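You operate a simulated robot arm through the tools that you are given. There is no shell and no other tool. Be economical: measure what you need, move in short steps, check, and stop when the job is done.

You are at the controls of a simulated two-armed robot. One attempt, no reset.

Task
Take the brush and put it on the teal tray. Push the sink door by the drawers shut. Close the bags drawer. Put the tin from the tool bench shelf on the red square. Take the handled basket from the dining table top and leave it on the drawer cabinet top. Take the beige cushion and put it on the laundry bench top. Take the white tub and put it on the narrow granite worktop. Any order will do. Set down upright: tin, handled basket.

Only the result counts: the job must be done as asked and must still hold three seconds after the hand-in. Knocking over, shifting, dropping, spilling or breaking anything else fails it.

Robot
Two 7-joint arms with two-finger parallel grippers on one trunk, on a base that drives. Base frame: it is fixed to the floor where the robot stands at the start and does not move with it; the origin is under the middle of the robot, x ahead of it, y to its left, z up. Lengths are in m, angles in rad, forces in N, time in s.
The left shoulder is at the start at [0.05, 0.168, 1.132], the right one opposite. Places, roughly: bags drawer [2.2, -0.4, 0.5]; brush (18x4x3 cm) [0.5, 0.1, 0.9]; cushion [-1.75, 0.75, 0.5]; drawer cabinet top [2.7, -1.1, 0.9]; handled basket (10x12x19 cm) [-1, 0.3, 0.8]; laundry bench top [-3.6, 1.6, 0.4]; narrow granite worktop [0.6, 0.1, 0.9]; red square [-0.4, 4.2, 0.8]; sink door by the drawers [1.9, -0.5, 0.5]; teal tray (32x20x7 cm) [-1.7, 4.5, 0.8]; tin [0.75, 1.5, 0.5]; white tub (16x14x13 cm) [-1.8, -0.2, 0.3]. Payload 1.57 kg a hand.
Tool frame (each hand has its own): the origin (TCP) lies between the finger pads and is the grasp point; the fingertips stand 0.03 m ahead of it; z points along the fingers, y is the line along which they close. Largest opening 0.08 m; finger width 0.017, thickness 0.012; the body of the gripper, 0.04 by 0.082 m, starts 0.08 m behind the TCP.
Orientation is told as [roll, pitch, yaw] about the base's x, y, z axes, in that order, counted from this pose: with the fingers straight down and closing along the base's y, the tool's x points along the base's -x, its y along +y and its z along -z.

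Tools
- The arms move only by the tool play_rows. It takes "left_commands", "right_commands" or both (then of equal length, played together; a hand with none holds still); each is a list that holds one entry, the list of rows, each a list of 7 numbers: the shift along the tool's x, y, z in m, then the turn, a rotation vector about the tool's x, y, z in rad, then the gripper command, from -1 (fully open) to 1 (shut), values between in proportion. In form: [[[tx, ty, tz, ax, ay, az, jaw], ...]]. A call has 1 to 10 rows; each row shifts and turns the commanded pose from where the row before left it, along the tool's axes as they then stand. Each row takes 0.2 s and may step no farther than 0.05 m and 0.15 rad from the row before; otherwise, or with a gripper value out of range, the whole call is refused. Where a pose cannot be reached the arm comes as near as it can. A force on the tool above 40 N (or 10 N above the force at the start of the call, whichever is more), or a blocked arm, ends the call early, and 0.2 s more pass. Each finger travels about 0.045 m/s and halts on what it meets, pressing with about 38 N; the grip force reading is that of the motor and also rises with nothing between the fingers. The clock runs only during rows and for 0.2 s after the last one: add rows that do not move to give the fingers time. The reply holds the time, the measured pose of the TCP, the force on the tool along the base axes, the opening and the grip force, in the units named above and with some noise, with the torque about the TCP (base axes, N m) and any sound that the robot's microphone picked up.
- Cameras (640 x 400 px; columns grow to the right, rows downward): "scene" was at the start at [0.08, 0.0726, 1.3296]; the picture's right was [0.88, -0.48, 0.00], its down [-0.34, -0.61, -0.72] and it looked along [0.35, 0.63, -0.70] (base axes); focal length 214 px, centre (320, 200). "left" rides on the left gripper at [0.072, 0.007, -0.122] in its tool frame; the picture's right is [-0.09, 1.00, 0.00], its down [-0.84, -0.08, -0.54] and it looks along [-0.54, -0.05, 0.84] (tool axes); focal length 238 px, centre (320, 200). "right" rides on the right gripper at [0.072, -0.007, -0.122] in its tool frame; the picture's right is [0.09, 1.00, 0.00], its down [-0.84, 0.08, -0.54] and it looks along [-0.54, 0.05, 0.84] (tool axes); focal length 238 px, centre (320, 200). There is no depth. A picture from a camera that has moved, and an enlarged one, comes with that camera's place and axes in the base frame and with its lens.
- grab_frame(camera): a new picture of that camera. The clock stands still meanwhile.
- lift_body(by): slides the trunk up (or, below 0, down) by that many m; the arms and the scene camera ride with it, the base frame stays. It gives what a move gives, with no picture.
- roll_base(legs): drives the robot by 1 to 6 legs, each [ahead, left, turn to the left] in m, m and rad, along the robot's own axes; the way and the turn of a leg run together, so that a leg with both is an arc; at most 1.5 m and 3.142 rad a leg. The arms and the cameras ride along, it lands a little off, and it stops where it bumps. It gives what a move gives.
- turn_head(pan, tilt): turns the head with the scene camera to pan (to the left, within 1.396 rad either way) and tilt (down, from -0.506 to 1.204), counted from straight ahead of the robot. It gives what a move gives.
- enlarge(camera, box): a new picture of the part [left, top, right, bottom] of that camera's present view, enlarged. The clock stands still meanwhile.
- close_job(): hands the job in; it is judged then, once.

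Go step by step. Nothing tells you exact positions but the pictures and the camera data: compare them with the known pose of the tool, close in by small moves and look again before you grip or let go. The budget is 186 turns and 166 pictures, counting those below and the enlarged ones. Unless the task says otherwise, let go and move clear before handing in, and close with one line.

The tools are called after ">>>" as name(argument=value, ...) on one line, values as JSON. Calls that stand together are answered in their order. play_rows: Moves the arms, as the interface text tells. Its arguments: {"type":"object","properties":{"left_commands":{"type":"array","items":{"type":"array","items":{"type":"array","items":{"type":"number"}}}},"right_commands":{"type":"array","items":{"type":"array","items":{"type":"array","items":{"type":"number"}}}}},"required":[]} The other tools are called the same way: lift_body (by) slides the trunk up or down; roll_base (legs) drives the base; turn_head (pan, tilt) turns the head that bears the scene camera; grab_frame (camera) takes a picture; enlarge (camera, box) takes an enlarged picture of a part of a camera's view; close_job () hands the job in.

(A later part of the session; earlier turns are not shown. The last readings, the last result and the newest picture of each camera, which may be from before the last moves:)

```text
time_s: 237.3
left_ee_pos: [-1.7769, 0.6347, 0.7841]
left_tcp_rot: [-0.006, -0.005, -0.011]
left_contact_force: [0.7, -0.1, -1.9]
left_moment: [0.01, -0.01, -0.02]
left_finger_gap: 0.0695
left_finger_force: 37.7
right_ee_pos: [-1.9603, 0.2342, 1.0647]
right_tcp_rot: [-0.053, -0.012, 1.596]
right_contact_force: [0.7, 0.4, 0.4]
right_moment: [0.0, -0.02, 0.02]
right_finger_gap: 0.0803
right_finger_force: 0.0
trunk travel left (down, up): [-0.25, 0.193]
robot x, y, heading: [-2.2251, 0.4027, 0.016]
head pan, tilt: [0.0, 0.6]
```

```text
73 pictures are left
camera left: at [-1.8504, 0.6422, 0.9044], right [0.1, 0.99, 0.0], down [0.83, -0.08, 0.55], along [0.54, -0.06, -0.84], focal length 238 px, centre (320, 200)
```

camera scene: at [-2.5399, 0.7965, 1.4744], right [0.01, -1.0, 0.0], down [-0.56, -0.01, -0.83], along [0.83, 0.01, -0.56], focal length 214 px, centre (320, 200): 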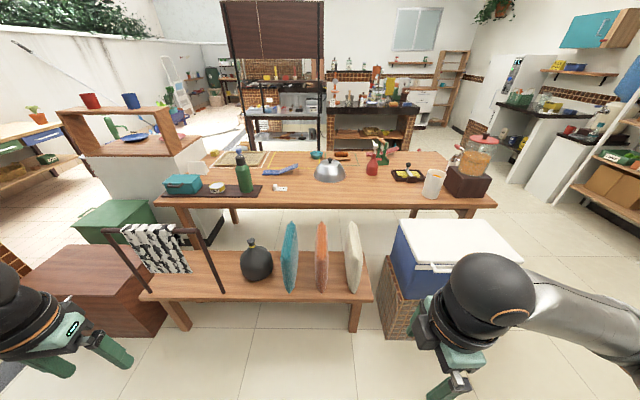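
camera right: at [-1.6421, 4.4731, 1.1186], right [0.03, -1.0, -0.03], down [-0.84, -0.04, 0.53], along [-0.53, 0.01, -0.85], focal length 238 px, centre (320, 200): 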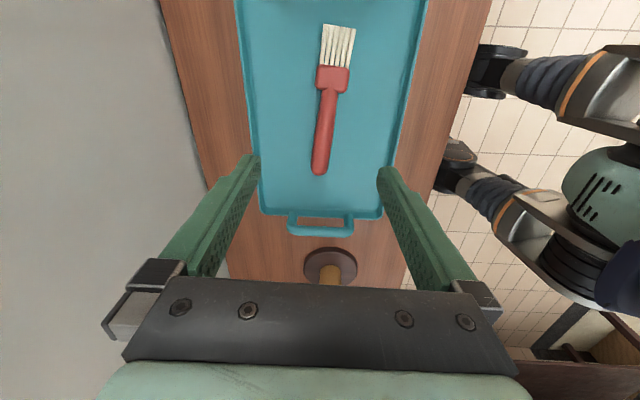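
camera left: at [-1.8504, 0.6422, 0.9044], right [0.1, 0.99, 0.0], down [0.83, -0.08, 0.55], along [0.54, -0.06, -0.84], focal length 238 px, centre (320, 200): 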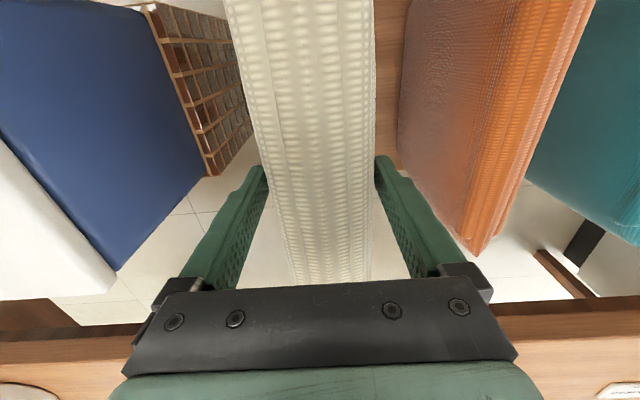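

Cushion held. Raising, backing out and heading over to the laundry bench.

>>> lift_body(by=0.18)

>>> roll_base(legs=[[-0.45, 0, 0], [0, 1.3, 0], [0, 0, 1.57], [0, 0, 1.57]])

>>> turn_head(pan=0.0, tilt=0.6)

>>> grab_frame(camera="scene")

```text
time_s: 239.3
left_ee_pos: [-1.7759, 0.6351, 0.9646]
left_tcp_rot: [-0.006, -0.006, -0.01]
left_contact_force: [0.6, 0.0, -1.7]
left_moment: [0.02, 0.03, 0.01]
left_finger_gap: 0.0696
left_finger_force: 38.2
right_ee_pos: [-1.9598, 0.2322, 1.2459]
right_tcp_rot: [-0.054, -0.013, 1.599]
right_contact_force: [0.1, 0.1, -0.2]
right_moment: [-0.02, -0.05, 0.02]
right_finger_gap: 0.0798
right_finger_force: 0.0
trunk travel left (down, up): [-0.43, 0.013]
robot x, y, heading: [-2.2265, 0.406, 0.017]
head pan, tilt: [0.0, 0.6]
```

```text
time_s: 255.8
left_ee_pos: [-3.1644, 1.443, 0.9644]
left_tcp_rot: [-0.006, -0.009, -3.127]
left_contact_force: [0.1, 0.1, -2.2]
left_moment: [0.0, -0.02, -0.02]
left_finger_gap: 0.0696
left_finger_force: 37.4
right_ee_pos: [-2.9902, 1.8491, 1.2452]
right_tcp_rot: [-0.053, -0.013, -1.519]
right_contact_force: [-0.5, -0.2, 1.1]
right_moment: [-0.03, -0.01, -0.02]
right_finger_gap: 0.0799
right_finger_force: 0.1
trunk travel left (down, up): [-0.43, 0.013]
robot x, y, heading: [-2.7194, 1.687, -3.102]
head pan, tilt: [0.0, 0.6]
```

```text
time_s: 256.4
left_ee_pos: [-3.1632, 1.4442, 0.963]
left_tcp_rot: [-0.005, -0.006, -3.126]
left_contact_force: [-1.1, 0.5, -1.8]
left_moment: [0.01, 0.01, 0.02]
left_finger_gap: 0.0694
left_finger_force: 38.1
right_ee_pos: [-2.9896, 1.8492, 1.2441]
right_tcp_rot: [-0.055, -0.013, -1.518]
right_contact_force: [0.2, -0.3, 0.3]
right_moment: [0.04, -0.01, -0.02]
right_finger_gap: 0.08
right_finger_force: 0.1
trunk travel left (down, up): [-0.43, 0.013]
robot x, y, heading: [-2.7229, 1.6843, -3.103]
head pan, tilt: [0.0, 0.6]
```

```text
72 pictures are left
camera scene: at [-2.8498, 1.6814, 1.4744], right [-0.04, 1.0, 0.0], down [0.56, 0.02, -0.82], along [-0.82, -0.03, -0.57], focal length 214 px, centre (320, 200)
```

scene: 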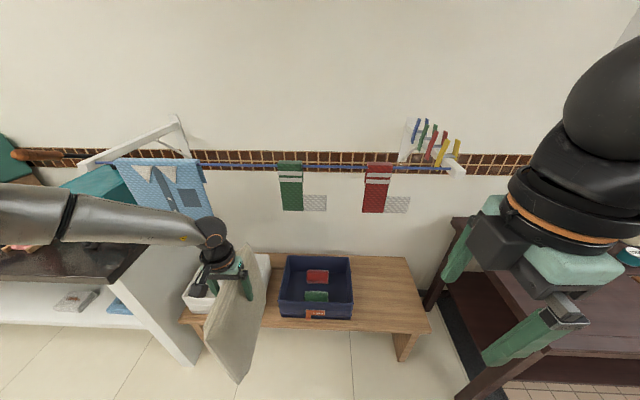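

The free spot on the bench is right of the blue bin at about y 1.82–2.18. Moving right, lowering, then approaching.

>>> roll_base(legs=[[0, -0.57, 0]])

>>> lift_body(by=-0.2)

>>> roll_base(legs=[[0.36, 0, 0]])

>>> turn_head(pan=0.3, tilt=0.8)

>>> grab_frame(camera="scene")

```text
time_s: 259.6
left_ee_pos: [-3.1849, 2.0112, 0.9623]
left_tcp_rot: [-0.004, -0.006, -3.139]
left_contact_force: [0.1, -0.2, -2.1]
left_moment: [-0.04, -0.03, 0.02]
left_finger_gap: 0.0696
left_finger_force: 37.8
right_ee_pos: [-3.0066, 2.4144, 1.2447]
right_tcp_rot: [-0.055, -0.011, -1.532]
right_contact_force: [0.1, 0.6, -0.6]
right_moment: [0.0, 0.02, 0.0]
right_finger_gap: 0.0802
right_finger_force: 0.0
trunk travel left (down, up): [-0.43, 0.013]
robot x, y, heading: [-2.7392, 2.2463, -3.116]
head pan, tilt: [0.0, 0.6]
```

```text
time_s: 261.8
left_ee_pos: [-3.1852, 2.0118, 0.7626]
left_tcp_rot: [-0.004, -0.007, -3.139]
left_contact_force: [0.7, 0.2, -2.2]
left_moment: [-0.03, -0.02, 0.01]
left_finger_gap: 0.0696
left_finger_force: 38.3
right_ee_pos: [-3.0063, 2.415, 1.0446]
right_tcp_rot: [-0.054, -0.013, -1.532]
right_contact_force: [-0.3, 0.5, -0.2]
right_moment: [-0.01, 0.02, 0.04]
right_finger_gap: 0.0801
right_finger_force: 0.1
trunk travel left (down, up): [-0.23, 0.213]
robot x, y, heading: [-2.7411, 2.2507, -3.116]
head pan, tilt: [0.0, 0.6]
```

```text
time_s: 263.4
left_ee_pos: [-3.3665, 1.989, 0.7627]
left_tcp_rot: [-0.006, -0.007, -3.133]
left_contact_force: [-0.2, -0.6, -2.2]
left_moment: [0.04, -0.01, 0.01]
left_finger_gap: 0.0697
left_finger_force: 37.7
right_ee_pos: [-3.1926, 2.392, 1.0455]
right_tcp_rot: [-0.054, -0.01, -1.526]
right_contact_force: [-0.1, -0.1, 0.4]
right_moment: [0.08, 0.0, -0.01]
right_finger_gap: 0.08
right_finger_force: 0.0
trunk travel left (down, up): [-0.23, 0.213]
robot x, y, heading: [-2.9246, 2.2256, -3.106]
head pan, tilt: [0.0, 0.6]
stopped in leg 1: the robot was blocked; the commanded pose is now the measured one
```

```text
time_s: 264.2
left_ee_pos: [-3.367, 1.9887, 0.7633]
left_tcp_rot: [-0.004, -0.007, -3.134]
left_contact_force: [0.1, -0.6, -2.1]
left_moment: [0.0, -0.06, -0.01]
left_finger_gap: 0.0696
left_finger_force: 38.0
right_ee_pos: [-3.1921, 2.3932, 1.0441]
right_tcp_rot: [-0.052, -0.013, -1.526]
right_contact_force: [-0.4, -0.7, 0.1]
right_moment: [0.02, -0.03, 0.0]
right_finger_gap: 0.08
right_finger_force: 0.0
trunk travel left (down, up): [-0.23, 0.213]
robot x, y, heading: [-2.9252, 2.2273, -3.108]
head pan, tilt: [0.3, 0.799]
```

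```text
71 pictures are left
camera scene: at [-3.0405, 2.201, 1.2575], right [-0.33, 0.94, 0.0], down [0.68, 0.24, -0.7], along [-0.66, -0.23, -0.72], focal length 214 px, centre (320, 200)
```

scene: 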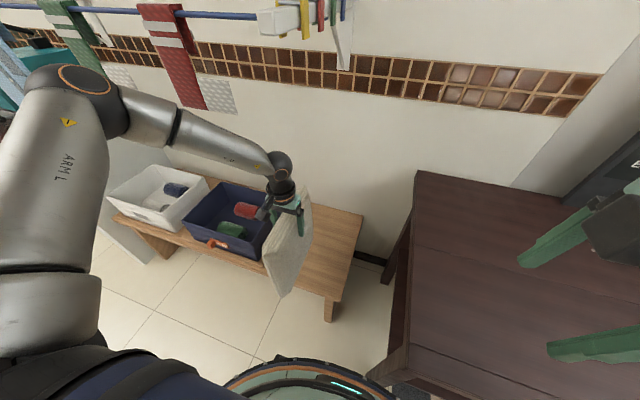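

The base touched the dark table's leg on the right. I'll back off, shift the base left and move the arm right to compensate.

>>> roll_base(legs=[[-0.15, 0, 0], [0, 0.24, 0]])

>>> play_rows(left_commands=[[[0, -0.04, 0, 0, 0, 0, 1], [0, -0.04, 0, 0, 0, 0, 1], [0, -0.04, 0, 0, 0, 0, 1], [0, -0.04, 0, 0, 0, 0, 1], [0, -0.04, 0, 0, 0, 0, 1], [0, 0, 0, 0, 0, 0, 1]]])

>>> grab_frame(camera="scene")

```text
time_s: 266.9
left_ee_pos: [-3.2065, 1.7569, 0.7621]
left_tcp_rot: [-0.005, -0.006, -3.134]
left_contact_force: [0.6, 0.1, -2.3]
left_moment: [0.01, -0.05, 0.03]
left_finger_gap: 0.0693
left_finger_force: 37.8
right_ee_pos: [-3.0322, 2.1607, 1.0446]
right_tcp_rot: [-0.054, -0.012, -1.527]
right_contact_force: [1.1, -0.1, 0.0]
right_moment: [0.0, 0.0, -0.04]
right_finger_gap: 0.0801
right_finger_force: 0.1
trunk travel left (down, up): [-0.23, 0.213]
robot x, y, heading: [-2.7664, 1.994, -3.106]
head pan, tilt: [0.3, 0.799]
```

```text
time_s: 268.4
left_ee_pos: [-3.1439, 1.8487, 0.8351]
left_tcp_rot: [-0.007, -0.006, -3.136]
left_contact_force: [-0.2, -0.8, -2.5]
left_moment: [0.02, -0.02, 0.04]
left_finger_gap: 0.0692
left_finger_force: 37.7
left hand out of reach, approached as far as the arm can: row 1, 2, 3, 4, 5
right_ee_pos: [-3.0322, 2.1596, 1.0446]
right_tcp_rot: [-0.053, -0.011, -1.527]
right_contact_force: [0.3, -0.2, -0.2]
right_moment: [0.0, 0.01, -0.01]
right_finger_gap: 0.0801
right_finger_force: 0.1
trunk travel left (down, up): [-0.23, 0.213]
robot x, y, heading: [-2.7644, 1.9959, -3.104]
head pan, tilt: [0.3, 0.799]
```

```text
70 pictures are left
camera scene: at [-2.8795, 1.9682, 1.2575], right [-0.33, 0.94, 0.0], down [0.68, 0.24, -0.7], along [-0.66, -0.23, -0.72], focal length 214 px, centre (320, 200)
```

scene: 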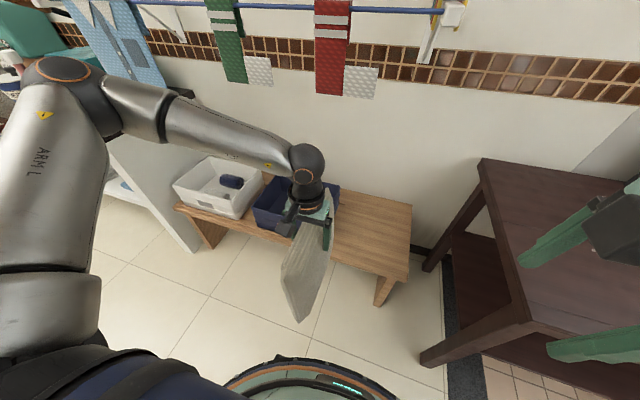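

>>> play_rows(left_commands=[[[-0.02, 0.03, 0.02, 0, 0, 0, 1], [-0.02, 0.03, 0.025, 0, 0, 0, 1], [-0.02, 0.03, 0.025, 0, 0, 0, 1], [0, 0, 0, 0, 0, 0, 1]]])

>>> roll_base(legs=[[0, 0, -0.31], [0.15, 0, 0]])

>>> grab_frame(camera="scene")

```text
time_s: 269.4
left_ee_pos: [-3.2041, 1.7592, 0.764]
left_tcp_rot: [-0.006, -0.008, -3.135]
left_contact_force: [-0.5, -0.4, -1.5]
left_moment: [-0.01, -0.03, -0.02]
left_finger_gap: 0.0693
left_finger_force: 37.9
right_ee_pos: [-3.0307, 2.1608, 1.0441]
right_tcp_rot: [-0.052, -0.012, -1.528]
right_contact_force: [-0.5, -0.9, -0.7]
right_moment: [0.0, 0.0, 0.0]
right_finger_gap: 0.0802
right_finger_force: 0.1
trunk travel left (down, up): [-0.23, 0.213]
robot x, y, heading: [-2.7669, 1.9955, -3.107]
head pan, tilt: [0.3, 0.799]
```

```text
time_s: 271.7
left_ee_pos: [-3.4004, 1.9466, 0.7636]
left_tcp_rot: [-0.005, -0.007, 2.837]
left_contact_force: [0.1, 0.7, -1.9]
left_moment: [-0.02, -0.02, 0.01]
left_finger_gap: 0.0697
left_finger_force: 38.1
right_ee_pos: [-3.1132, 2.276, 1.0436]
right_tcp_rot: [-0.051, -0.012, -1.842]
right_contact_force: [-0.8, -0.9, -0.1]
right_moment: [0.02, 0.01, -0.03]
right_finger_gap: 0.0799
right_finger_force: 0.2
trunk travel left (down, up): [-0.23, 0.213]
robot x, y, heading: [-2.907, 2.0361, 2.864]
head pan, tilt: [0.3, 0.799]
```

```text
69 pictures are left
camera scene: at [-3.0284, 2.0466, 1.2574], right [-0.02, 1.0, 0.0], down [0.72, 0.02, -0.7], along [-0.7, -0.02, -0.72], focal length 214 px, centre (320, 200)
```

scene: 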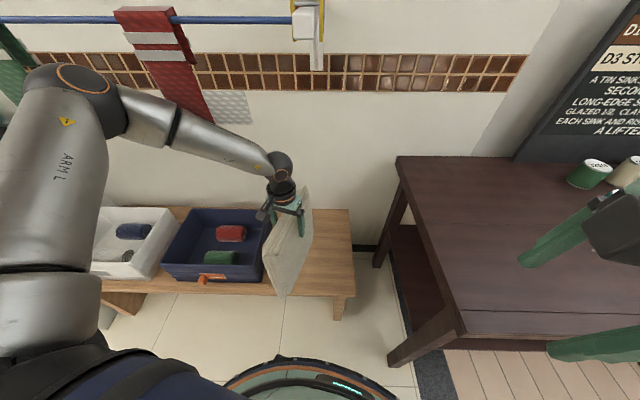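

>>> roll_base(legs=[[0.135, 0, 0]])

>>> lift_body(by=-0.075)

>>> grab_frame(camera="scene")

>>> grab_frame(camera="left")

```text
time_s: 273.0
left_ee_pos: [-3.5305, 1.9825, 0.763]
left_tcp_rot: [-0.004, -0.006, 2.839]
left_contact_force: [-0.2, 0.0, -2.9]
left_moment: [-0.01, -0.03, -0.03]
left_finger_gap: 0.0695
left_finger_force: 37.8
right_ee_pos: [-3.2445, 2.3134, 1.0445]
right_tcp_rot: [-0.053, -0.012, -1.836]
right_contact_force: [-1.0, -0.3, -0.4]
right_moment: [-0.02, 0.05, -0.01]
right_finger_gap: 0.0802
right_finger_force: 0.1
trunk travel left (down, up): [-0.23, 0.213]
robot x, y, heading: [-3.0424, 2.0755, 2.87]
head pan, tilt: [0.3, 0.799]
```

```text
time_s: 274.1
left_ee_pos: [-3.5307, 1.9819, 0.6887]
left_tcp_rot: [-0.005, -0.008, 2.839]
left_contact_force: [-0.6, -0.2, -3.1]
left_moment: [0.01, -0.05, 0.01]
left_finger_gap: 0.0697
left_finger_force: 38.0
right_ee_pos: [-3.244, 2.3123, 0.9693]
right_tcp_rot: [-0.053, -0.012, -1.838]
right_contact_force: [0.0, 0.5, -0.4]
right_moment: [0.0, 0.0, 0.0]
right_finger_gap: 0.08
right_finger_force: 0.1
trunk travel left (down, up): [-0.155, 0.288]
robot x, y, heading: [-3.0422, 2.0695, 2.867]
head pan, tilt: [0.3, 0.799]
```

```text
68 pictures are left
camera scene: at [-3.1582, 2.0831, 1.1825], right [-0.03, 1.0, 0.0], down [0.72, 0.02, -0.7], along [-0.7, -0.02, -0.72], focal length 214 px, centre (320, 200)
```

scene: 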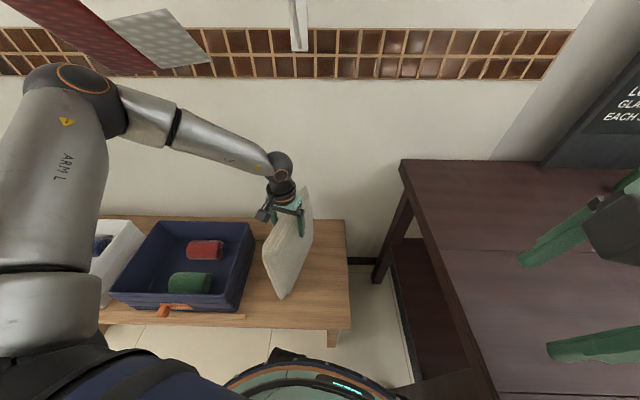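

```text
67 pictures are left
camera left: at [-3.4643, 1.9534, 0.8102], right [-0.39, -0.92, -0.01], down [-0.77, 0.32, 0.55], along [-0.5, 0.22, -0.84], focal length 238 px, centre (320, 200)
```

left: 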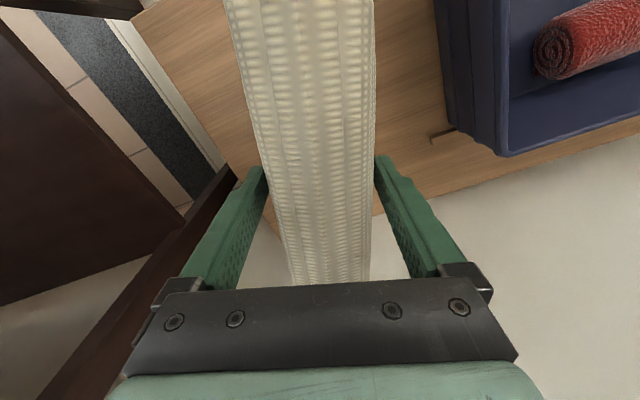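

>>> lift_body(by=-0.025)

>>> lift_body(by=-0.01)

```text
time_s: 274.9
left_ee_pos: [-3.5317, 1.9824, 0.6634]
left_tcp_rot: [-0.005, -0.006, 2.838]
left_contact_force: [-0.4, 0.0, -1.6]
left_moment: [0.0, -0.02, 0.01]
left_finger_gap: 0.0698
left_finger_force: 38.5
right_ee_pos: [-3.2431, 2.3121, 0.9448]
right_tcp_rot: [-0.052, -0.013, -1.837]
right_contact_force: [0.3, 0.1, 0.1]
right_moment: [0.0, 0.0, -0.03]
right_finger_gap: 0.0801
right_finger_force: 0.1
trunk travel left (down, up): [-0.13, 0.313]
robot x, y, heading: [-3.041, 2.074, 2.865]
head pan, tilt: [0.3, 0.799]
```

```text
time_s: 275.4
left_ee_pos: [-3.5304, 1.982, 0.6533]
left_tcp_rot: [-0.006, -0.008, 2.84]
left_contact_force: [-0.1, -0.3, -2.4]
left_moment: [-0.02, 0.01, 0.02]
left_finger_gap: 0.0695
left_finger_force: 38.3
right_ee_pos: [-3.2437, 2.3122, 0.934]
right_tcp_rot: [-0.052, -0.014, -1.837]
right_contact_force: [-0.1, -1.1, 0.1]
right_moment: [0.0, -0.01, -0.03]
right_finger_gap: 0.0803
right_finger_force: 0.1
trunk travel left (down, up): [-0.12, 0.323]
robot x, y, heading: [-3.0374, 2.0754, 2.861]
head pan, tilt: [0.3, 0.799]
```

>>> lift_body(by=-0.012)

>>> lift_body(by=-0.012)

>>> grab_frame(camera="scene")

```text
time_s: 275.9
left_ee_pos: [-3.5307, 1.9838, 0.6521]
left_tcp_rot: [-0.008, -0.012, 2.839]
left_contact_force: [8.8, -3.5, 18.2]
left_moment: [-0.4, 0.38, 0.23]
left_finger_gap: 0.0692
left_finger_force: 38.4
right_ee_pos: [-3.2427, 2.3131, 0.926]
right_tcp_rot: [-0.057, -0.011, -1.835]
right_contact_force: [1.1, -1.1, -0.2]
right_moment: [-0.01, -0.01, 0.0]
right_finger_gap: 0.0798
right_finger_force: 0.1
trunk travel left (down, up): [-0.112, 0.331]
robot x, y, heading: [-3.0429, 2.077, 2.871]
head pan, tilt: [0.3, 0.799]
stopped: the force on the tool passed its limit (the readings are from after the stop); the commanded pose is now the measured one
```

```text
time_s: 276.3
left_ee_pos: [-3.5301, 1.9848, 0.6509]
left_tcp_rot: [-0.011, -0.014, 2.838]
left_contact_force: [8.7, -3.2, 17.9]
left_moment: [-0.48, 0.48, 0.28]
left_finger_gap: 0.0695
left_finger_force: 38.0
right_ee_pos: [-3.243, 2.3121, 0.9235]
right_tcp_rot: [-0.056, -0.012, -1.837]
right_contact_force: [0.5, -0.3, 0.4]
right_moment: [0.0, -0.01, 0.01]
right_finger_gap: 0.0801
right_finger_force: 0.0
trunk travel left (down, up): [-0.108, 0.334]
robot x, y, heading: [-3.0406, 2.0728, 2.869]
head pan, tilt: [0.3, 0.799]
stopped: the force on the tool passed its limit (the readings are from after the stop); the commanded pose is now the measured one
```

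```text
66 pictures are left
camera scene: at [-3.1559, 2.0828, 1.1359], right [-0.03, 1.0, 0.0], down [0.72, 0.02, -0.7], along [-0.7, -0.02, -0.72], focal length 214 px, centre (320, 200)
```

scene: 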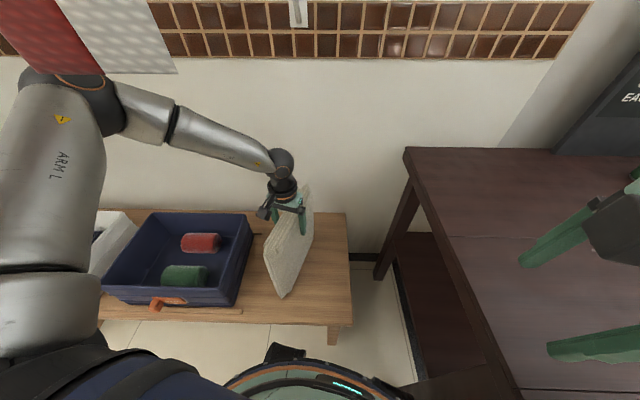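

Cushion rests on the bench. Relieving and opening, then raising straight up.

>>> lift_body(by=0.005)

>>> play_rows(left_commands=[[[0, 0, 0, 0, 0, 0, 0.5], [0, 0, 0, 0, 0, 0, -1], [0, 0, 0, 0, 0, 0, -1], [0, 0, 0, 0, 0, 0, -1], [0, 0, 0, 0, 0, 0, -1]]])

>>> lift_body(by=0.12)

>>> grab_frame(camera="left")

```text
time_s: 276.8
left_ee_pos: [-3.532, 1.9857, 0.6542]
left_tcp_rot: [-0.01, -0.011, 2.836]
left_contact_force: [0.3, 0.4, -3.0]
left_moment: [-0.01, -0.02, -0.02]
left_finger_gap: 0.0697
left_finger_force: 38.2
right_ee_pos: [-3.2442, 2.3113, 0.928]
right_tcp_rot: [-0.052, -0.012, -1.837]
right_contact_force: [-0.2, -0.5, -1.1]
right_moment: [-0.01, -0.02, -0.01]
right_finger_gap: 0.0801
right_finger_force: 0.1
trunk travel left (down, up): [-0.113, 0.329]
robot x, y, heading: [-3.0355, 2.0708, 2.864]
head pan, tilt: [0.3, 0.799]
```

```text
time_s: 278.0
left_ee_pos: [-3.5313, 1.9861, 0.6538]
left_tcp_rot: [-0.012, -0.012, 2.836]
left_contact_force: [-0.3, 0.2, 0.6]
left_moment: [-0.01, -0.01, 0.04]
left_finger_gap: 0.0798
left_finger_force: 0.1
right_ee_pos: [-3.2429, 2.3125, 0.928]
right_tcp_rot: [-0.052, -0.014, -1.837]
right_contact_force: [-0.3, -0.2, -0.2]
right_moment: [0.01, 0.04, 0.01]
right_finger_gap: 0.0801
right_finger_force: 0.1
trunk travel left (down, up): [-0.113, 0.329]
robot x, y, heading: [-3.0416, 2.0685, 2.867]
head pan, tilt: [0.3, 0.799]
```

```text
time_s: 279.5
left_ee_pos: [-3.5311, 1.9856, 0.7752]
left_tcp_rot: [-0.01, -0.01, 2.837]
left_contact_force: [-0.3, -0.6, -0.1]
left_moment: [0.0, 0.02, 0.01]
left_finger_gap: 0.0802
left_finger_force: 0.1
right_ee_pos: [-3.2443, 2.3128, 1.0484]
right_tcp_rot: [-0.053, -0.012, -1.836]
right_contact_force: [-0.5, -0.1, -0.1]
right_moment: [0.0, 0.02, 0.02]
right_finger_gap: 0.0795
right_finger_force: 0.0
trunk travel left (down, up): [-0.233, 0.209]
robot x, y, heading: [-3.0388, 2.0731, 2.868]
head pan, tilt: [0.3, 0.799]
```

```text
65 pictures are left
camera left: at [-3.4642, 1.9562, 0.8951], right [-0.39, -0.92, -0.01], down [-0.77, 0.32, 0.55], along [-0.51, 0.22, -0.83], focal length 238 px, centre (320, 200)
```

left: 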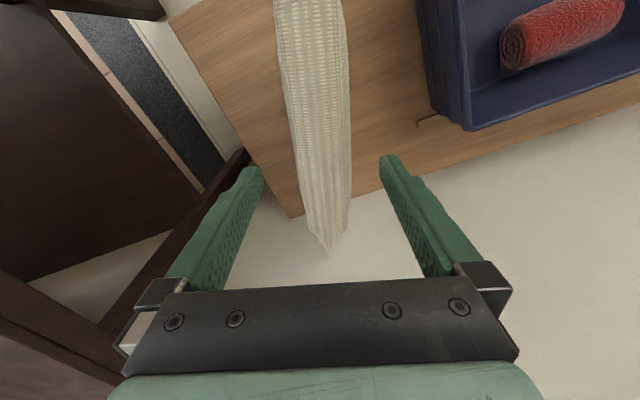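

Cushion placed standing. Next the white tub near [-1.8, −0.2] — driving there to look.

>>> lift_body(by=0.15)

>>> roll_base(legs=[[-0.4, 0, 0], [0, 0, -1.43], [0, 0, -1.43], [0, -1.1, 0], [0, -1.0, 0]])

>>> turn_head(pan=0.0, tilt=0.7)

>>> grab_frame(camera="scene")

```text
time_s: 281.5
left_ee_pos: [-3.52, 1.9767, 0.7965]
left_tcp_rot: [-0.019, 0.057, 2.84]
left_contact_force: [-0.5, 0.8, 0.1]
left_moment: [0.0, 0.04, 0.02]
left_finger_gap: 0.0799
left_finger_force: 0.1
right_ee_pos: [-3.2528, 2.3077, 1.099]
right_tcp_rot: [-0.044, -0.002, -1.838]
right_contact_force: [0.1, -0.9, -0.1]
right_moment: [0.0, 0.0, 0.01]
right_finger_gap: 0.0801
right_finger_force: 0.1
trunk travel left (down, up): [-0.285, 0.157]
robot x, y, heading: [-3.0383, 2.0723, 2.866]
head pan, tilt: [0.3, 0.799]
stopped: the arm was blocked; the commanded pose is now the measured one
```

```text
time_s: 282.6
left_ee_pos: [-3.4914, 1.9763, 0.7842]
left_tcp_rot: [-0.014, 0.087, 2.793]
left_contact_force: [1.0, 0.1, -0.6]
left_moment: [-0.01, 0.0, 0.01]
left_finger_gap: 0.0801
left_finger_force: 0.1
right_ee_pos: [-3.2307, 2.2986, 1.0901]
right_tcp_rot: [-0.022, 0.0, -1.86]
right_contact_force: [-0.6, 0.3, 0.6]
right_moment: [-0.03, 0.01, -0.05]
right_finger_gap: 0.0801
right_finger_force: 0.1
trunk travel left (down, up): [-0.285, 0.157]
robot x, y, heading: [-3.0034, 2.0613, 2.85]
head pan, tilt: [0.3, 0.799]
stopped in leg 1: the robot was blocked; the commanded pose is now the measured one
```

```text
time_s: 283.4
left_ee_pos: [-3.4908, 1.9755, 0.7839]
left_tcp_rot: [-0.018, 0.088, 2.798]
left_contact_force: [-0.1, -0.4, -0.1]
left_moment: [0.03, 0.03, 0.03]
left_finger_gap: 0.0803
left_finger_force: 0.2
right_ee_pos: [-3.2304, 2.3002, 1.0915]
right_tcp_rot: [-0.016, 0.0, -1.856]
right_contact_force: [-0.8, -0.2, 0.0]
right_moment: [0.01, 0.01, 0.0]
right_finger_gap: 0.0796
right_finger_force: 0.1
trunk travel left (down, up): [-0.285, 0.157]
robot x, y, heading: [-3.0002, 2.0546, 2.845]
head pan, tilt: [0.0, 0.7]
```

```text
64 pictures are left
camera scene: at [-3.1582, 2.0933, 1.3153], right [0.29, 0.96, 0.01], down [0.65, -0.19, -0.74], along [-0.71, 0.22, -0.67], focal length 214 px, centre (320, 200)
```

scene: 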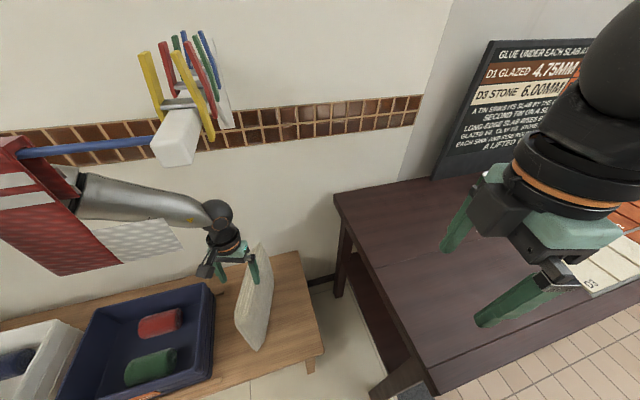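

The raised left arm has met the towel rail. Looking closely before moving.

>>> turn_head(pan=0.6, tilt=0.45)

>>> grab_frame(camera="scene")

```text
time_s: 284.4
left_ee_pos: [-3.4914, 1.9756, 0.7828]
left_tcp_rot: [-0.016, 0.089, 2.798]
left_contact_force: [0.0, 0.9, 0.5]
left_moment: [-0.02, 0.05, 0.02]
left_finger_gap: 0.08
left_finger_force: 0.1
right_ee_pos: [-3.2312, 2.3002, 1.0908]
right_tcp_rot: [-0.016, -0.001, -1.857]
right_contact_force: [-0.1, -0.1, -0.5]
right_moment: [-0.01, 0.0, 0.04]
right_finger_gap: 0.0799
right_finger_force: 0.0
trunk travel left (down, up): [-0.285, 0.157]
robot x, y, heading: [-3.0014, 2.0556, 2.84]
head pan, tilt: [0.6, 0.45]
```

```text
63 pictures are left
camera scene: at [-3.1652, 2.0411, 1.3369], right [-0.3, 0.95, -0.01], down [0.45, 0.13, -0.88], along [-0.84, -0.27, -0.47], focal length 214 px, centre (320, 200)
```

scene: 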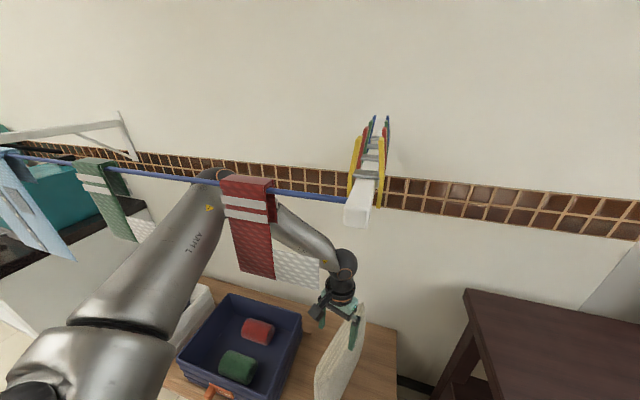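

The elbow is behind the blue rail. I'll lower the trunk so the elbow drops under it, raising only the hand.

>>> lift_body(by=-0.055)

>>> play_rows(left_commands=[[[0, 0, -0.02, 0, 0, 0, -1], [0, 0, 0, 0, 0, 0, -1]]])

>>> grab_frame(camera="scene")

>>> grab_frame(camera="left")

```text
time_s: 285.3
left_ee_pos: [-3.4706, 1.9749, 0.7497]
left_tcp_rot: [-0.004, 0.049, 2.807]
left_contact_force: [0.5, -0.6, 0.1]
left_moment: [0.0, 0.03, 0.01]
left_finger_gap: 0.0799
left_finger_force: 0.1
right_ee_pos: [-3.2, 2.2995, 1.045]
right_tcp_rot: [-0.054, -0.012, -1.851]
right_contact_force: [0.4, -0.1, -0.8]
right_moment: [0.03, 0.04, 0.01]
right_finger_gap: 0.0799
right_finger_force: 0.1
trunk travel left (down, up): [-0.23, 0.212]
robot x, y, heading: [-3.0, 2.0559, 2.858]
head pan, tilt: [0.6, 0.45]
```

```text
time_s: 285.9
left_ee_pos: [-3.4725, 1.9741, 0.7678]
left_tcp_rot: [-0.004, 0.049, 2.806]
left_contact_force: [0.6, -1.4, 0.2]
left_moment: [-0.02, 0.02, 0.02]
left_finger_gap: 0.0801
left_finger_force: 0.0
right_ee_pos: [-3.2011, 2.2993, 1.0437]
right_tcp_rot: [-0.056, -0.012, -1.853]
right_contact_force: [-0.1, 0.2, 0.0]
right_moment: [-0.02, -0.02, 0.01]
right_finger_gap: 0.0801
right_finger_force: 0.1
trunk travel left (down, up): [-0.23, 0.212]
robot x, y, heading: [-2.9946, 2.0595, 2.849]
head pan, tilt: [0.6, 0.45]
```

```text
62 pictures are left
camera scene: at [-3.1243, 2.0418, 1.2882], right [-0.31, 0.95, 0.0], down [0.41, 0.13, -0.9], along [-0.86, -0.28, -0.44], focal length 214 px, centre (320, 200)
```

scene: 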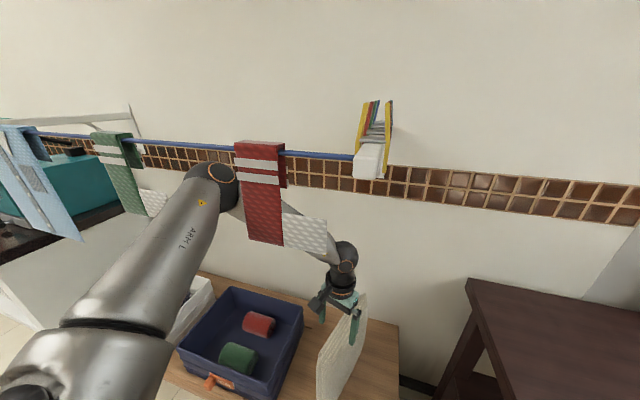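

```text
61 pictures are left
camera left: at [-3.4139, 1.9455, 0.8933], right [-0.42, -0.91, -0.01], down [-0.79, 0.36, 0.5], along [-0.45, 0.21, -0.87], focal length 238 px, centre (320, 200)
```

left: 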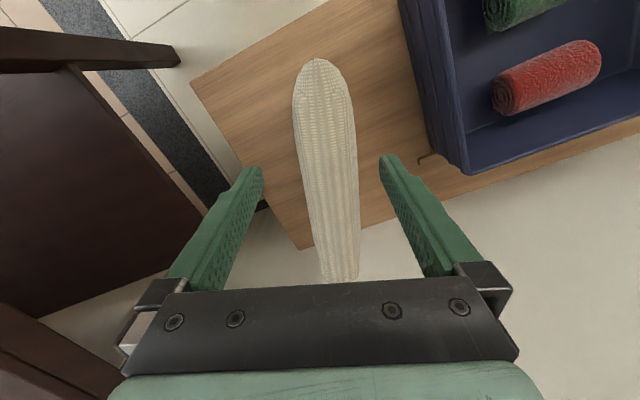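

The elbow/forearm is just under the rail but beside the towel. I'll lower a bit more to pass under (fingers straddle the cushion top with clearance) and back straight out.

>>> lift_body(by=-0.06)

>>> roll_base(legs=[[-0.1, 0, 0]])

>>> grab_frame(camera="scene")

```text
time_s: 286.9
left_ee_pos: [-3.4729, 1.974, 0.7083]
left_tcp_rot: [-0.003, 0.051, 2.807]
left_contact_force: [-0.3, 0.0, -0.5]
left_moment: [0.0, 0.03, -0.01]
left_finger_gap: 0.0801
left_finger_force: 0.2
right_ee_pos: [-3.2003, 2.2999, 0.9855]
right_tcp_rot: [-0.054, -0.011, -1.854]
right_contact_force: [0.2, -0.9, 0.3]
right_moment: [-0.01, 0.01, 0.02]
right_finger_gap: 0.0801
right_finger_force: 0.0
trunk travel left (down, up): [-0.17, 0.272]
robot x, y, heading: [-2.9992, 2.0557, 2.851]
head pan, tilt: [0.6, 0.45]
```

```text
time_s: 288.1
left_ee_pos: [-3.3754, 1.9453, 0.7077]
left_tcp_rot: [-0.004, 0.049, 2.804]
left_contact_force: [0.2, 0.4, 0.9]
left_moment: [0.03, -0.01, 0.04]
left_finger_gap: 0.0799
left_finger_force: 0.1
right_ee_pos: [-3.103, 2.2719, 0.9853]
right_tcp_rot: [-0.053, -0.012, -1.854]
right_contact_force: [-0.6, 0.6, 0.2]
right_moment: [0.0, 0.01, 0.01]
right_finger_gap: 0.0799
right_finger_force: 0.0
trunk travel left (down, up): [-0.17, 0.272]
robot x, y, heading: [-2.9031, 2.0304, 2.851]
head pan, tilt: [0.6, 0.45]
```

```text
60 pictures are left
camera scene: at [-3.0281, 2.0133, 1.2282], right [-0.3, 0.95, 0.0], down [0.41, 0.13, -0.9], along [-0.86, -0.27, -0.43], focal length 214 px, centre (320, 200)
```

scene: 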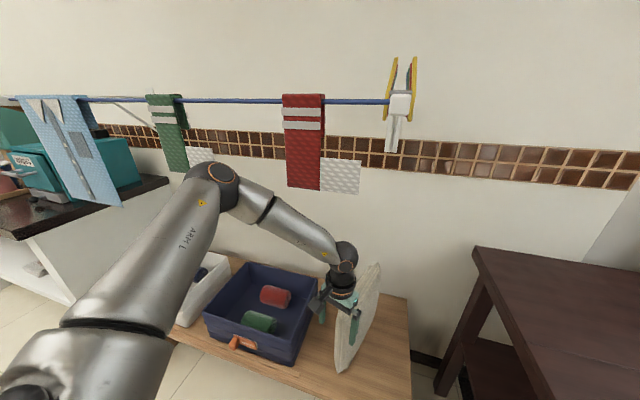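

Clear, and the towels look undisturbed. Backing away and driving to the tub area.

>>> roll_base(legs=[[-0.3, 0, 0]])

>>> lift_body(by=0.25)

>>> roll_base(legs=[[0, 0, -1.43], [0, 0, -1.42], [0, -1.0, 0], [0, -0.95, 0]])

>>> turn_head(pan=0.0, tilt=0.7)

>>> grab_frame(camera="scene")

```text
time_s: 290.1
left_ee_pos: [-3.0867, 1.8578, 0.7093]
left_tcp_rot: [-0.003, 0.05, 2.807]
left_contact_force: [-0.3, -1.1, 0.2]
left_moment: [0.0, 0.02, 0.03]
left_finger_gap: 0.0801
left_finger_force: 0.0
right_ee_pos: [-2.8149, 2.1846, 0.9852]
right_tcp_rot: [-0.054, -0.013, -1.853]
right_contact_force: [-0.1, -0.8, -0.4]
right_moment: [0.03, 0.01, -0.01]
right_finger_gap: 0.0799
right_finger_force: 0.0
trunk travel left (down, up): [-0.17, 0.272]
robot x, y, heading: [-2.611, 1.9416, 2.852]
head pan, tilt: [0.6, 0.45]
```

```text
time_s: 292.7
left_ee_pos: [-3.0872, 1.8581, 0.9578]
left_tcp_rot: [-0.004, 0.052, 2.806]
left_contact_force: [0.2, 0.5, 0.9]
left_moment: [0.02, 0.03, 0.01]
left_finger_gap: 0.0802
left_finger_force: 0.0
right_ee_pos: [-2.8141, 2.185, 1.2351]
right_tcp_rot: [-0.055, -0.013, -1.853]
right_contact_force: [-0.4, 0.3, 0.3]
right_moment: [0.02, -0.02, -0.03]
right_finger_gap: 0.0799
right_finger_force: 0.1
trunk travel left (down, up): [-0.42, 0.022]
robot x, y, heading: [-2.6133, 1.9415, 2.853]
head pan, tilt: [0.6, 0.45]
```

```text
time_s: 309.4
left_ee_pos: [-2.199, 0.2255, 0.9583]
left_tcp_rot: [-0.003, 0.049, -0.048]
left_contact_force: [-0.5, -0.3, 0.4]
left_moment: [0.01, 0.04, -0.05]
left_finger_gap: 0.0797
left_finger_force: 0.0
right_ee_pos: [-2.3684, -0.1647, 1.2348]
right_tcp_rot: [-0.055, -0.011, 1.576]
right_contact_force: [-0.6, -0.6, 0.3]
right_moment: [0.04, -0.02, -0.01]
right_finger_gap: 0.0802
right_finger_force: 0.2
trunk travel left (down, up): [-0.42, 0.022]
robot x, y, heading: [-2.6312, 0.0138, 0.001]
head pan, tilt: [0.6, 0.45]
```

```text
time_s: 310.4
left_ee_pos: [-2.1989, 0.2259, 0.9575]
left_tcp_rot: [-0.003, 0.052, -0.049]
left_contact_force: [-1.1, -0.7, -0.2]
left_moment: [-0.01, -0.02, 0.0]
left_finger_gap: 0.0802
left_finger_force: 0.1
right_ee_pos: [-2.3687, -0.1646, 1.2355]
right_tcp_rot: [-0.054, -0.012, 1.577]
right_contact_force: [0.2, -0.7, 0.0]
right_moment: [0.04, 0.0, 0.04]
right_finger_gap: 0.0801
right_finger_force: 0.2
trunk travel left (down, up): [-0.42, 0.022]
robot x, y, heading: [-2.6271, 0.0115, 0.001]
head pan, tilt: [0.0, 0.7]
```

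```text
59 pictures are left
camera scene: at [-2.5046, 0.0117, 1.456], right [0.0, -1.0, 0.0], down [-0.64, 0.0, -0.77], along [0.77, 0.0, -0.64], focal length 214 px, centre (320, 200)
```

scene: 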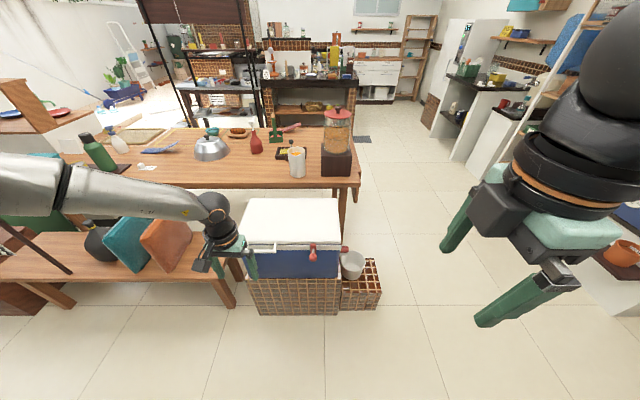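

>>> enlarge(camera="scene", box=[280, 210, 420, 310])

```text
4.00 times, centred on (350, 260) of scene
camera zoom: at [-2.5046, 0.0117, 1.456], right [0.0, -1.0, 0.0], down [-0.64, 0.0, -0.77], along [0.77, 0.0, -0.64], focal length 858 px, centre (200, -40)
```

zoom: 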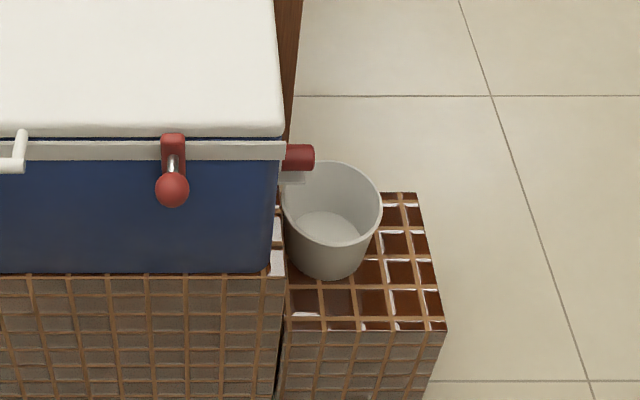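

The white tub is a cup-shaped bucket, rim centre ≈[-1.757, −0.186, 0.36], on a low tiled block. I'll raise the left hand clear of the cooler, lower the trunk, and position for the right hand to pinch the near rim wall.

>>> play_rows(left_commands=[[[0.02, 0, -0.045, 0, 0, 0, -1], [0.02, 0, -0.045, 0, 0, 0, -1], [0.02, 0, -0.045, 0, 0, 0, -1], [0.02, 0.01, -0.045, 0, 0, 0, -1], [0.02, 0.01, -0.045, 0, 0, 0, -1], [0.02, 0.01, -0.045, 0, 0, 0, -1], [0, 0.01, -0.045, 0, 0, 0, -1], [0, 0, -0.03, 0, 0, 0, -1]]])

>>> roll_base(legs=[[0.3, -0.06, 0]])

>>> lift_body(by=-0.25)

>>> grab_frame(camera="right")

```text
refused: row 4 steps farther than a row can; nothing moved
```

```text
time_s: 312.5
left_ee_pos: [-1.8985, 0.164, 0.9579]
left_tcp_rot: [-0.003, 0.052, -0.05]
left_contact_force: [0.2, -0.4, 0.0]
left_moment: [-0.02, 0.0, 0.03]
left_finger_gap: 0.0802
left_finger_force: 0.0
right_ee_pos: [-2.0676, -0.2253, 1.2352]
right_tcp_rot: [-0.053, -0.013, 1.573]
right_contact_force: [-0.4, -0.1, 0.6]
right_moment: [0.0, -0.01, -0.01]
right_finger_gap: 0.0798
right_finger_force: 0.1
trunk travel left (down, up): [-0.42, 0.022]
robot x, y, heading: [-2.3291, -0.0488, 0.002]
head pan, tilt: [0.0, 0.7]
```

```text
time_s: 314.3
left_ee_pos: [-1.9004, 0.1637, 0.7712]
left_tcp_rot: [0.0, 0.051, -0.051]
left_contact_force: [-4.9, 1.9, 12.4]
left_moment: [0.29, 0.07, 0.02]
left_finger_gap: 0.0798
left_finger_force: 0.1
right_ee_pos: [-2.0693, -0.2255, 1.0421]
right_tcp_rot: [-0.055, -0.013, 1.575]
right_contact_force: [-0.1, 0.4, 0.3]
right_moment: [0.0, 0.0, -0.03]
right_finger_gap: 0.0801
right_finger_force: 0.0
trunk travel left (down, up): [-0.228, 0.214]
robot x, y, heading: [-2.3322, -0.0491, -0.002]
head pan, tilt: [0.0, 0.7]
stopped: the force on the tool passed its limit (the readings are from after the stop); the commanded pose is now the measured one
```

```text
57 pictures are left
camera right: at [-2.0692, -0.2999, 1.1635], right [-0.99, -0.09, -0.06], down [-0.11, 0.83, 0.55], along [-0.01, 0.55, -0.84], focal length 238 px, centre (320, 200)
```

right: 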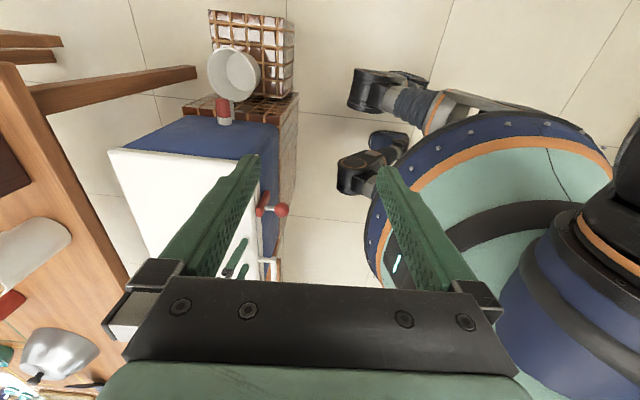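

The left fingertips lightly touched the cooler lid (z≈0.741) because that raise had been refused. I'll lift off and raise the left hand properly.

>>> lift_body(by=0.06)

>>> play_rows(left_commands=[[[0, 0, -0.045, 0, 0, 0, -1], [0, 0, -0.045, 0, 0, 0, -1], [0.02, 0, -0.04, 0, 0, 0, -1], [0.02, 0, -0.04, 0, 0, 0, -1], [0.02, 0, -0.04, 0, 0, 0, -1], [0.02, 0, -0.04, 0, 0, 0, -1], [0.02, 0, -0.04, 0, 0, 0, -1], [0, 0, -0.04, 0, 0, 0, -1]]])

```text
time_s: 315.3
left_ee_pos: [-1.8987, 0.1624, 0.8291]
left_tcp_rot: [0.001, 0.054, -0.051]
left_contact_force: [-0.6, 0.7, 0.0]
left_moment: [-0.02, 0.02, 0.04]
left_finger_gap: 0.0799
left_finger_force: 0.1
right_ee_pos: [-2.0681, -0.2253, 1.103]
right_tcp_rot: [-0.053, -0.012, 1.575]
right_contact_force: [-0.2, 0.1, 0.0]
right_moment: [-0.02, -0.02, 0.0]
right_finger_gap: 0.0798
right_finger_force: 0.1
trunk travel left (down, up): [-0.288, 0.154]
robot x, y, heading: [-2.3319, -0.0479, -0.004]
head pan, tilt: [0.0, 0.7]
```

```text
time_s: 317.1
left_ee_pos: [-1.9841, 0.1685, 1.1659]
left_tcp_rot: [0.0, 0.054, -0.051]
left_contact_force: [-0.3, 0.5, 0.7]
left_moment: [-0.01, -0.05, -0.06]
left_finger_gap: 0.0801
left_finger_force: 0.1
right_ee_pos: [-2.0685, -0.225, 1.103]
right_tcp_rot: [-0.054, -0.013, 1.573]
right_contact_force: [0.0, -0.9, 0.5]
right_moment: [-0.02, 0.01, -0.01]
right_finger_gap: 0.0802
right_finger_force: 0.0
trunk travel left (down, up): [-0.288, 0.154]
robot x, y, heading: [-2.3276, -0.0482, -0.003]
head pan, tilt: [0.0, 0.7]
```

>>> lift_body(by=-0.285)

>>> roll_base(legs=[[0.12, 0, 0]])

>>> play_rows(right_commands=[[[-0.02, -0.04, 0, 0, 0, 0, -1], [-0.02, -0.04, 0.01, 0, 0, 0, -1], [0, -0.02, 0.04, 0.05, 0, 0, -1], [0, 0, 0.05, 0, 0, 0, -1], [0, 0, 0.05, 0, 0, 0, -1], [0, 0, 0.05, 0, 0, 0, -1], [0, 0, 0, 0, 0, 0, -1]]])

>>> grab_frame(camera="right")

```text
time_s: 319.9
left_ee_pos: [-1.9845, 0.1698, 0.8807]
left_tcp_rot: [0.0, 0.052, -0.051]
left_contact_force: [0.0, 1.3, 0.0]
left_moment: [0.0, 0.03, -0.02]
left_finger_gap: 0.0802
left_finger_force: 0.0
right_ee_pos: [-2.0692, -0.2259, 0.8183]
right_tcp_rot: [-0.053, -0.011, 1.574]
right_contact_force: [-0.4, 0.5, -0.6]
right_moment: [0.01, 0.01, -0.02]
right_finger_gap: 0.0799
right_finger_force: 0.0
trunk travel left (down, up): [-0.003, 0.439]
robot x, y, heading: [-2.3319, -0.0527, -0.002]
head pan, tilt: [0.0, 0.7]
```

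```text
time_s: 321.2
left_ee_pos: [-1.862, 0.168, 0.8805]
left_tcp_rot: [0.001, 0.051, -0.052]
left_contact_force: [0.4, 1.0, -0.4]
left_moment: [0.03, 0.01, 0.0]
left_finger_gap: 0.0797
left_finger_force: 0.1
right_ee_pos: [-1.9486, -0.2257, 0.8184]
right_tcp_rot: [-0.055, -0.011, 1.573]
right_contact_force: [0.4, 0.0, 0.1]
right_moment: [0.01, 0.01, -0.06]
right_finger_gap: 0.0802
right_finger_force: 0.1
trunk travel left (down, up): [-0.003, 0.439]
robot x, y, heading: [-2.2092, -0.0482, -0.011]
head pan, tilt: [0.0, 0.7]
```

```text
time_s: 322.8
left_ee_pos: [-1.8623, 0.1689, 0.8807]
left_tcp_rot: [0.001, 0.053, -0.052]
left_contact_force: [0.9, 0.7, -0.2]
left_moment: [-0.02, 0.01, 0.0]
left_finger_gap: 0.0799
left_finger_force: 0.1
right_ee_pos: [-1.8314, -0.1841, 0.6263]
right_tcp_rot: [-0.104, -0.012, 1.573]
right_contact_force: [-0.4, 1.0, 0.2]
right_moment: [0.0, 0.0, 0.0]
right_finger_gap: 0.0801
right_finger_force: 0.2
trunk travel left (down, up): [-0.003, 0.439]
robot x, y, heading: [-2.2099, -0.0502, -0.007]
head pan, tilt: [0.0, 0.7]
```

```text
56 pictures are left
camera right: at [-1.8375, -0.2582, 0.7469], right [-0.99, -0.09, -0.1], down [-0.14, 0.83, 0.54], along [0.04, 0.55, -0.83], focal length 238 px, centre (320, 200)
```

right: 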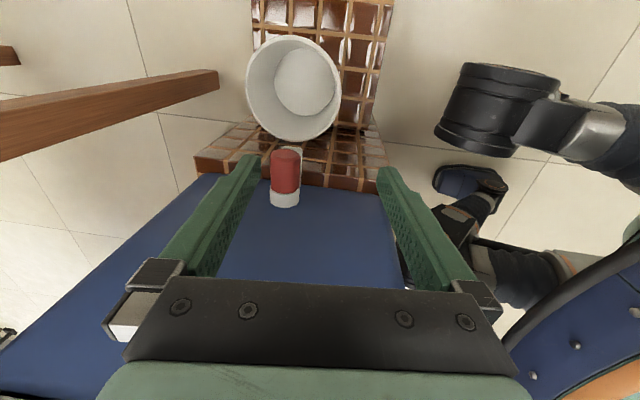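

The near rim wall is at about [-1.832, −0.2]. I'll straighten the hand, shift slightly away from the cooler's red handle, and descend.

>>> play_rows(right_commands=[[[0.02, 0, 0, -0.1, 0, 0, -1], [0.008, 0, 0.04, 0, 0, 0, -1], [0, 0, 0.05, 0, 0, 0, -1], [0, 0, 0.05, 0, 0, 0, -1], [0, 0, 0, 0, 0, 0, -1]]])

>>> grab_frame(camera="right")

```text
time_s: 324.0
left_ee_pos: [-1.8612, 0.1685, 0.8805]
left_tcp_rot: [0.001, 0.052, -0.052]
left_contact_force: [0.3, 0.0, -0.3]
left_moment: [0.03, -0.01, -0.02]
left_finger_gap: 0.0797
left_finger_force: 0.2
right_ee_pos: [-1.8301, -0.2107, 0.4859]
right_tcp_rot: [-0.003, -0.013, 1.574]
right_contact_force: [-0.4, 0.9, 0.3]
right_moment: [0.02, -0.02, -0.02]
right_finger_gap: 0.0796
right_finger_force: 0.1
trunk travel left (down, up): [-0.003, 0.439]
robot x, y, heading: [-2.2075, -0.0507, -0.003]
head pan, tilt: [0.0, 0.7]
```

```text
55 pictures are left
camera right: at [-1.8244, -0.2851, 0.6064], right [-1.0, -0.09, 0.0], down [-0.08, 0.83, 0.55], along [-0.05, 0.55, -0.83], focal length 238 px, centre (320, 200)
```

right: 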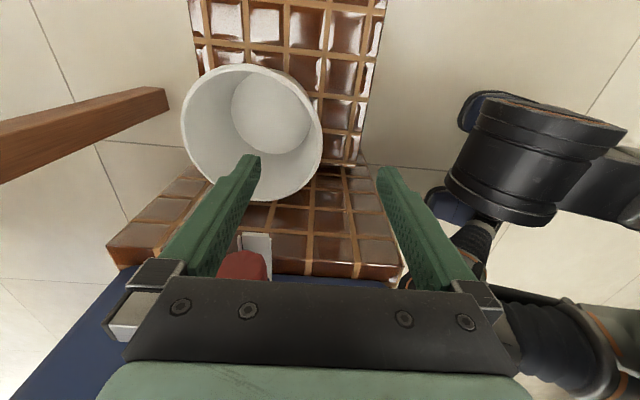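

The wall lines up between the fingers. Descending to the rim.

>>> play_rows(right_commands=[[[0, 0, 0.04, 0, 0, 0, -1], [0, 0, 0.04, 0, 0, 0, -1], [0, 0, 0.03, 0, 0, 0, -1], [0, 0, 0.025, 0, 0, 0, -1], [0, 0, 0, 0, 0, 0, -1]]])

>>> grab_frame(camera="right")

```text
time_s: 325.2
left_ee_pos: [-1.8622, 0.1683, 0.8797]
left_tcp_rot: [-0.001, 0.052, -0.053]
left_contact_force: [-0.2, -0.6, 0.0]
left_moment: [0.0, 0.01, -0.01]
left_finger_gap: 0.0799
left_finger_force: 0.0
right_ee_pos: [-1.8289, -0.2105, 0.3495]
right_tcp_rot: [-0.004, -0.011, 1.574]
right_contact_force: [-0.3, -0.6, 0.0]
right_moment: [0.02, 0.02, 0.02]
right_finger_gap: 0.0799
right_finger_force: 0.0
trunk travel left (down, up): [-0.003, 0.439]
robot x, y, heading: [-2.2104, -0.0481, -0.003]
head pan, tilt: [0.0, 0.7]
```

```text
54 pictures are left
camera right: at [-1.8223, -0.2843, 0.4701], right [-1.0, -0.09, 0.0], down [-0.08, 0.83, 0.55], along [-0.05, 0.55, -0.83], focal length 238 px, centre (320, 200)
```

right: 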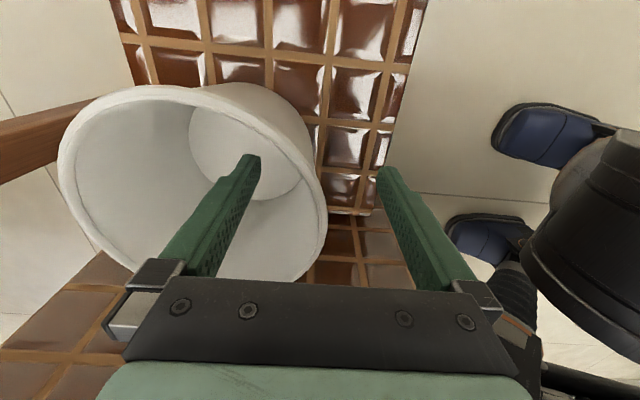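

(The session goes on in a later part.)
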